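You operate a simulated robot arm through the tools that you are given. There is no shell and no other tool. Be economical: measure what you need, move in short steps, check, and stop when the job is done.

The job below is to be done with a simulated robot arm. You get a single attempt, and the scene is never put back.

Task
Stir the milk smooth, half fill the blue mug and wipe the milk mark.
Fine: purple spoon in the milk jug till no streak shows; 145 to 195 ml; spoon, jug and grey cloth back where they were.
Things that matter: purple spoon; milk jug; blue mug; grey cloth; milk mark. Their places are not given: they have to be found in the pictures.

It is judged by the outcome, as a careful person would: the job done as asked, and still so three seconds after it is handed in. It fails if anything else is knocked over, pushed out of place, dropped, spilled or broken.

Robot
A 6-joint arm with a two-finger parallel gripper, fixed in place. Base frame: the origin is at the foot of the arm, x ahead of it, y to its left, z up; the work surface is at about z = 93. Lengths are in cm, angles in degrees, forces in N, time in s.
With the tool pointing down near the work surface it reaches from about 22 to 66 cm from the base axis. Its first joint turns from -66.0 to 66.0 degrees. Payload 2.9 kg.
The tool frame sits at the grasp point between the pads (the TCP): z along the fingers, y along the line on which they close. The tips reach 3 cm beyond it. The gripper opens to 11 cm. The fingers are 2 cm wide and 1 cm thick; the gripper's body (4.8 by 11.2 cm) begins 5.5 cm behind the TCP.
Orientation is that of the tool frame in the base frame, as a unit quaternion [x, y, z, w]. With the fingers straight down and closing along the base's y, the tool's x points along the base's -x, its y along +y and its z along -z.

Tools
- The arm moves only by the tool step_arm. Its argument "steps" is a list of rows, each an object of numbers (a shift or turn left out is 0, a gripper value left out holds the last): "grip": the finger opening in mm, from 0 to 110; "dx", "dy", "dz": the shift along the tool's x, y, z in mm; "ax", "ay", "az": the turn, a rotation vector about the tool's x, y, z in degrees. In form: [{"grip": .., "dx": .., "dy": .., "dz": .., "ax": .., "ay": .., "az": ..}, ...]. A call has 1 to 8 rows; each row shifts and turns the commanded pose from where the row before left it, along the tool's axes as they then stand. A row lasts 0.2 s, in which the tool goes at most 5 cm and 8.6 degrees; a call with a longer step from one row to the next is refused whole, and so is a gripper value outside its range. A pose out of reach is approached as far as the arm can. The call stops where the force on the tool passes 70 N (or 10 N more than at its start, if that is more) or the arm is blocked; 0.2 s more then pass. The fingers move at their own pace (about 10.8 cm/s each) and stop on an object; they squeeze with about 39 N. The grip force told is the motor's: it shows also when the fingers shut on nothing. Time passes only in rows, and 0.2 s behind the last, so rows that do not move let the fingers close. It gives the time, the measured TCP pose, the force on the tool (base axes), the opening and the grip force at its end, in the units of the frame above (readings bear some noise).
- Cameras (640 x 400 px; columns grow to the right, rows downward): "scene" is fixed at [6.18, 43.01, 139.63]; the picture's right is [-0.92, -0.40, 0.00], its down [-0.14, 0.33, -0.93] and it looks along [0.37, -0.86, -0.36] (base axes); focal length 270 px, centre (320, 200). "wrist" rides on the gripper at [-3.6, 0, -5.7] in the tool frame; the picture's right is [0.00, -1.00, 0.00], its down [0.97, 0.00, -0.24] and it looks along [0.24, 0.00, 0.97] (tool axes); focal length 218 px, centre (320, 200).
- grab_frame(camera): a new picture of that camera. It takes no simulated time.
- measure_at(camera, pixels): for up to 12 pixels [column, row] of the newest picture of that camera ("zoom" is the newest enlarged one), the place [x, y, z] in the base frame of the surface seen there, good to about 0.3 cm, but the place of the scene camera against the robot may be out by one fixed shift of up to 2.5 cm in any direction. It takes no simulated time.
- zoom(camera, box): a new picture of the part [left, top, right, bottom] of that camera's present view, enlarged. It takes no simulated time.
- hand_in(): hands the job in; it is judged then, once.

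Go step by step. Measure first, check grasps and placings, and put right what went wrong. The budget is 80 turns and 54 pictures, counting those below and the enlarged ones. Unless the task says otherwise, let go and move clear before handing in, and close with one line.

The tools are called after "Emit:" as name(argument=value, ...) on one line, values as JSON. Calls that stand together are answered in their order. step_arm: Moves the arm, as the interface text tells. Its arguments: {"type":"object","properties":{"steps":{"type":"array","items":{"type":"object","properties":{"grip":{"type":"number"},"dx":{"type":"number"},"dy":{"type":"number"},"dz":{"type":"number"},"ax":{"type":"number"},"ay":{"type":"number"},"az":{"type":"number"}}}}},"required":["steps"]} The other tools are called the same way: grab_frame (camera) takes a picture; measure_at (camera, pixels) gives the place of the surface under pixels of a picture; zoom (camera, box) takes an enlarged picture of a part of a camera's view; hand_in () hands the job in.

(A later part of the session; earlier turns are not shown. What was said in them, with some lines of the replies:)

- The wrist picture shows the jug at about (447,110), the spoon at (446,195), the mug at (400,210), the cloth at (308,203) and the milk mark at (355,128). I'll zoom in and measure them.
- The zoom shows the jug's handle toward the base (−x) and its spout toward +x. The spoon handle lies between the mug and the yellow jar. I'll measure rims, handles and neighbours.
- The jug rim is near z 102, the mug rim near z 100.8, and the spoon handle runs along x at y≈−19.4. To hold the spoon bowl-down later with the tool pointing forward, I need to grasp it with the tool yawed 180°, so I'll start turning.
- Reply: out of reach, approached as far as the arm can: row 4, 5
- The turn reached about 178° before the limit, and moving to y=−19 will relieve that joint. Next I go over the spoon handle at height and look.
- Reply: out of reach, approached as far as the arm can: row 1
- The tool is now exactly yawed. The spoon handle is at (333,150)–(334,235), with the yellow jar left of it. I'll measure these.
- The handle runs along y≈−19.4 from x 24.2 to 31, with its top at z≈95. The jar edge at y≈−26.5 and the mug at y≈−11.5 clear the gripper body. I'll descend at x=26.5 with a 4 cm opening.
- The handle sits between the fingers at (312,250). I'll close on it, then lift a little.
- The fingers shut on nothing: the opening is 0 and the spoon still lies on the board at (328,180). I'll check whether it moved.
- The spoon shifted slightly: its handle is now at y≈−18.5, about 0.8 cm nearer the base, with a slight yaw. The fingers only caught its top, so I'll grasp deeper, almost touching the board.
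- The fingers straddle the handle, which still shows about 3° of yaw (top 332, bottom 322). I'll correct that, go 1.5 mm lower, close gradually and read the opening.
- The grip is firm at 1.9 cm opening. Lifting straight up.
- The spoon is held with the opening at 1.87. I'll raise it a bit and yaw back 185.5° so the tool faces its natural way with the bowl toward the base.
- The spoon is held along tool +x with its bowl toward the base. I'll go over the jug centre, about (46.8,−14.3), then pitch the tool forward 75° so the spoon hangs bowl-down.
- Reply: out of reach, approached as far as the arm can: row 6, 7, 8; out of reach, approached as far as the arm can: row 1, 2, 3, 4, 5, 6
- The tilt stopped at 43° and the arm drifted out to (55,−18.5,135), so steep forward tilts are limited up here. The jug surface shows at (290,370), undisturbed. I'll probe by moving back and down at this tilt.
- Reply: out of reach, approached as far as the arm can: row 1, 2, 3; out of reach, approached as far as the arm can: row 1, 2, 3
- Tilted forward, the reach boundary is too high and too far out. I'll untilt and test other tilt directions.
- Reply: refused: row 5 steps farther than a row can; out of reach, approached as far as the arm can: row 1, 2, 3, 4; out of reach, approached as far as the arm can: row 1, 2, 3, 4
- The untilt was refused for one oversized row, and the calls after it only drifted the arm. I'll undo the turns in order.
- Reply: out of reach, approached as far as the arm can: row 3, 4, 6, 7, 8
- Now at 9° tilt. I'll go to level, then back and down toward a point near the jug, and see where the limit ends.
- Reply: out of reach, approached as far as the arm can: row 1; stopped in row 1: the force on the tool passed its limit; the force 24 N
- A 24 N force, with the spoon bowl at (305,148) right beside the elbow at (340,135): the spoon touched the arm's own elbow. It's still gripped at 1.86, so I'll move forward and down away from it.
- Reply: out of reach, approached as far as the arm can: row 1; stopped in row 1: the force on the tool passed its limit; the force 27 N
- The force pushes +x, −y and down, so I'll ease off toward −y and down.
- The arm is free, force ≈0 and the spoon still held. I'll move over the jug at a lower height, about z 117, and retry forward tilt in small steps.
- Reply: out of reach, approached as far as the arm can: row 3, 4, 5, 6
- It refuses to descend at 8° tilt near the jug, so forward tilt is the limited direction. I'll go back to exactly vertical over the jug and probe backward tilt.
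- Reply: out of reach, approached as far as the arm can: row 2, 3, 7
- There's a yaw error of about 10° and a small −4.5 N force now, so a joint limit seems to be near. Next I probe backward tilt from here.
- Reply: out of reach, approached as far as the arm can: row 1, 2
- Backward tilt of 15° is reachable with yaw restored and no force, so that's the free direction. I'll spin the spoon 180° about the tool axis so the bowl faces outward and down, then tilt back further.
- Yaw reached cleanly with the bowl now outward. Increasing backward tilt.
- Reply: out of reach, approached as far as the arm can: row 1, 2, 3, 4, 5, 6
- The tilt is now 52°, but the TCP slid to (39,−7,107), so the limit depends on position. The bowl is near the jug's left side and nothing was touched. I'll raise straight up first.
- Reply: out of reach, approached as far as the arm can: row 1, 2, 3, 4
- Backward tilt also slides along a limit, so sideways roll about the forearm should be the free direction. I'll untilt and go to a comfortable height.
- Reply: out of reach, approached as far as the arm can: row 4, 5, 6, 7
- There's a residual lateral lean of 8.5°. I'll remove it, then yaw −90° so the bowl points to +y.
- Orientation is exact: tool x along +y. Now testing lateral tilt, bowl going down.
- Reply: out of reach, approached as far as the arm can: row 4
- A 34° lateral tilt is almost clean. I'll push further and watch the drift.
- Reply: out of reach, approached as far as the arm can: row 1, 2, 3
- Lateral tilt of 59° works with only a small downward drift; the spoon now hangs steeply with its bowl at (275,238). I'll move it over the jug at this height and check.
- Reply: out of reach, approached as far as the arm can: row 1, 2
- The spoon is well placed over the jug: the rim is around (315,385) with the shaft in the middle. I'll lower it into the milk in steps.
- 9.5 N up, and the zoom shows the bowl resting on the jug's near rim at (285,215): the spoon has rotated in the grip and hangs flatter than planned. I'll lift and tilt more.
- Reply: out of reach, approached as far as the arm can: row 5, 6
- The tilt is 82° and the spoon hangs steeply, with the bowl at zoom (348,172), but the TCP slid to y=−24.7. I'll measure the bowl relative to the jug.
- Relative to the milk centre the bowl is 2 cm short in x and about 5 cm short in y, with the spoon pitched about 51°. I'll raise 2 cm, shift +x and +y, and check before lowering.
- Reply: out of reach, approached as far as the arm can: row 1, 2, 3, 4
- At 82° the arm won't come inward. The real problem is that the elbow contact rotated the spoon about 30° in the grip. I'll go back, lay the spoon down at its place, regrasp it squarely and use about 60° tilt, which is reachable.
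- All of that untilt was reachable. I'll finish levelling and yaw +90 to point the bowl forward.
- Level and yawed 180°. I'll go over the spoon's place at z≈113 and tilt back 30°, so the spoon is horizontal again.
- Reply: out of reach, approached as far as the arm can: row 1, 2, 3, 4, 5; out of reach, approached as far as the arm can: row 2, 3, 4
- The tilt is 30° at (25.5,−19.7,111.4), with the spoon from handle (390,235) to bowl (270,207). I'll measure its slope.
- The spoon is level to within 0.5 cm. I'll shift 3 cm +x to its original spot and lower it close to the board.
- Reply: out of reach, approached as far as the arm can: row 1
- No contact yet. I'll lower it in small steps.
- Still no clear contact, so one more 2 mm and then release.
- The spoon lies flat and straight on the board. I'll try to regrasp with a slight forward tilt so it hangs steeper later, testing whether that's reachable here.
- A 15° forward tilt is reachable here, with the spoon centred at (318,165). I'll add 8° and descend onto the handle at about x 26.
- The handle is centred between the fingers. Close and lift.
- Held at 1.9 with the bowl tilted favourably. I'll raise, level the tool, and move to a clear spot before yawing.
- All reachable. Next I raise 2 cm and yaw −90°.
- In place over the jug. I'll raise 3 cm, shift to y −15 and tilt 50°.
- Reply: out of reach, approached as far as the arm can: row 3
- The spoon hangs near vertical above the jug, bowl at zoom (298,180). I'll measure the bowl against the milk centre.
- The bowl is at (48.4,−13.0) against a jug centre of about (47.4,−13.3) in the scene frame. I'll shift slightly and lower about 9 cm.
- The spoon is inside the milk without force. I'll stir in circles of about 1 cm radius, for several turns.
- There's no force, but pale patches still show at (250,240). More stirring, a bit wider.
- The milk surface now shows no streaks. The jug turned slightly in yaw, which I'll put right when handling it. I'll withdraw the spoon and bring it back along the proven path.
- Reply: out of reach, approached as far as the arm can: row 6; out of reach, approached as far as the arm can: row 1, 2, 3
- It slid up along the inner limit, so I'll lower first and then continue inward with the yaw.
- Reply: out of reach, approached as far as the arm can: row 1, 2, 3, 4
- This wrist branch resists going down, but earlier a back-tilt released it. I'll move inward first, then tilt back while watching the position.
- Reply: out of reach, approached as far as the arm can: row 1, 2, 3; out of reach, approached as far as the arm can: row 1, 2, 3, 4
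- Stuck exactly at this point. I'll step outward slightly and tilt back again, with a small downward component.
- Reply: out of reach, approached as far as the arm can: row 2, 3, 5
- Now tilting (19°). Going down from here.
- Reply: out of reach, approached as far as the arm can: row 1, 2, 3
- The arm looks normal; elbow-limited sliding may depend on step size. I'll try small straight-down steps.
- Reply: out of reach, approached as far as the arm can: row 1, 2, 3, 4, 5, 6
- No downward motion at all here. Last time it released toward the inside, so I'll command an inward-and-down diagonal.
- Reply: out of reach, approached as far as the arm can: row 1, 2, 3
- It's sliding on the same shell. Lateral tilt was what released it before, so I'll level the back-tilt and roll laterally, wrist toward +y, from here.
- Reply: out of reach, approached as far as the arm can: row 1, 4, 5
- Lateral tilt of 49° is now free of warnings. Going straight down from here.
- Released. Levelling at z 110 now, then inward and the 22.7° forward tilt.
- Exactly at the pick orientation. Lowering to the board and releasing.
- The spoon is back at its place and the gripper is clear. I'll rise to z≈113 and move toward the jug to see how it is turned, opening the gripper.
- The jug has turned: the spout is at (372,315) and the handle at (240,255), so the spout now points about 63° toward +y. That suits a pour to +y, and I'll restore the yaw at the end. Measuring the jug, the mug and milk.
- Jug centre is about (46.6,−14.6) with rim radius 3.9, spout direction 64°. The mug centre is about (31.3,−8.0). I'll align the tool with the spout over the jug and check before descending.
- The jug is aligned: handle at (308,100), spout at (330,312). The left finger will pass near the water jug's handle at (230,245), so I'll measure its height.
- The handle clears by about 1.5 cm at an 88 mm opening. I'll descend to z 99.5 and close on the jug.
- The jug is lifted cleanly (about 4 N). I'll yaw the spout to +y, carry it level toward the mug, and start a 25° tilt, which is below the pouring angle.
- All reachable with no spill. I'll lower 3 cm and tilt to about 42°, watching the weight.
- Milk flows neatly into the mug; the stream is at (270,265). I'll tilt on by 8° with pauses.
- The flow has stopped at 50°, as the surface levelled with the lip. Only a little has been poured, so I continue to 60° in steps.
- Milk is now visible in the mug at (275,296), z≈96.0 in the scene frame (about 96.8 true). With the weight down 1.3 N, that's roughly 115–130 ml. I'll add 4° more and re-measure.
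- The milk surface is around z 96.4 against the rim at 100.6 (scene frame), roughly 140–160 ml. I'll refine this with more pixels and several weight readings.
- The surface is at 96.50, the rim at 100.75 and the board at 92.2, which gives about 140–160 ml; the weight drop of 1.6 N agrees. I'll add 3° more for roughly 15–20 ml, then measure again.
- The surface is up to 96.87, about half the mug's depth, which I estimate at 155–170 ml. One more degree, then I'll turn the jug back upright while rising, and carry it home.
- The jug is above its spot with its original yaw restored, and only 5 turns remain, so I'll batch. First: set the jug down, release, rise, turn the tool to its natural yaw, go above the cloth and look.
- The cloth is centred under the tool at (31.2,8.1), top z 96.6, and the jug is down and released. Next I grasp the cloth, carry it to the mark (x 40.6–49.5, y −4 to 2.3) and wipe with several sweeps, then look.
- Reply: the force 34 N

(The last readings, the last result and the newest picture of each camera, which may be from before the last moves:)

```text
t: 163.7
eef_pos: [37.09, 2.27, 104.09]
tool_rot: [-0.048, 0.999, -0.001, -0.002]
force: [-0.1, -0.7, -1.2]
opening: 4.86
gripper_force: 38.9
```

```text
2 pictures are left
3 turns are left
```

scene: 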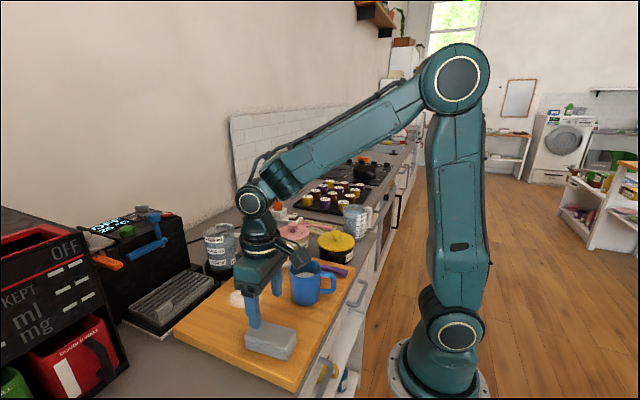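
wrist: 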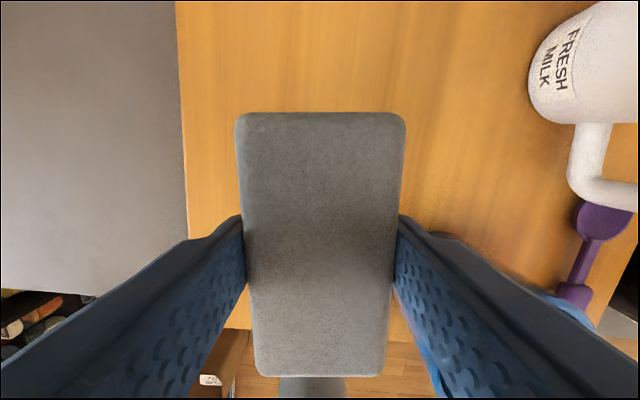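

The board where the mark was looks clean, with plain wood above the cloth, and the cloth is held firmly. I'll return it to its exact spot, release, rise clear and check.

Emit:
step_arm(steps=[{"dx": 26, "dy": 32}, {"dx": 26, "dy": 32}, {"dz": 40}, {"dz": 20}, {"dz": 7}, {"dz": 1}, {}])

Emit:
step_arm(steps=[{"grip": 60}, {"grip": 75}, {"grip": 75}, {"dz": -20}, {"dz": -45}, {"dz": -45}, {"dz": -40}])

Emit:
grab_frame(camera="wrist")

Emit:
zoom(camera="scene", box=[170, 190, 390, 390])

```text
t: 165.3
eef_pos: [31.16, 8.2, 97.3]
tool_rot: [-0.048, 0.999, 0.0, -0.004]
force: [0.3, -0.7, 0.0]
opening: 4.85
gripper_force: 38.8
```

```text
t: 166.9
eef_pos: [31.08, 8.38, 112.35]
tool_rot: [-0.049, 0.999, -0.001, -0.003]
force: [-0.8, 0.2, 0.6]
opening: 7.48
gripper_force: 0.0
```

```text
1 pictures are left
```

wrist: 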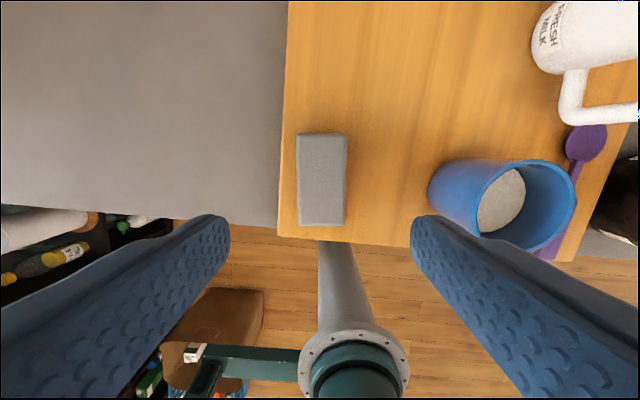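

```text
2.00 times, centred on (280, 290) of scene
2 turns are left
```

zoom: 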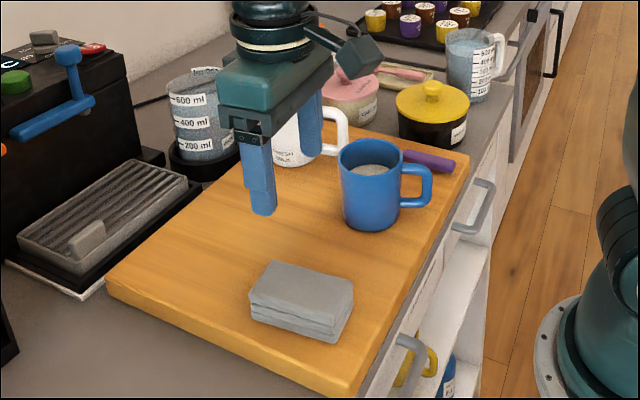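

The mark is gone, the cloth, spoon and jug are back in their places, and the mug stands about half full with no spill in view. The gripper is open and clear, so I'm handing in.

Emit:
hand_in()

```text
The job is handed in.
```

I stirred the milk until no streaks showed, filled the blue mug about half way, and wiped off the milk mark. By my estimate the mug holds 155–175 ml, judged from the milk level and how much lighter the jug became. The spoon, jug and cloth are back to within a few millimetres of where they were, and no spills showed in the last pictures.
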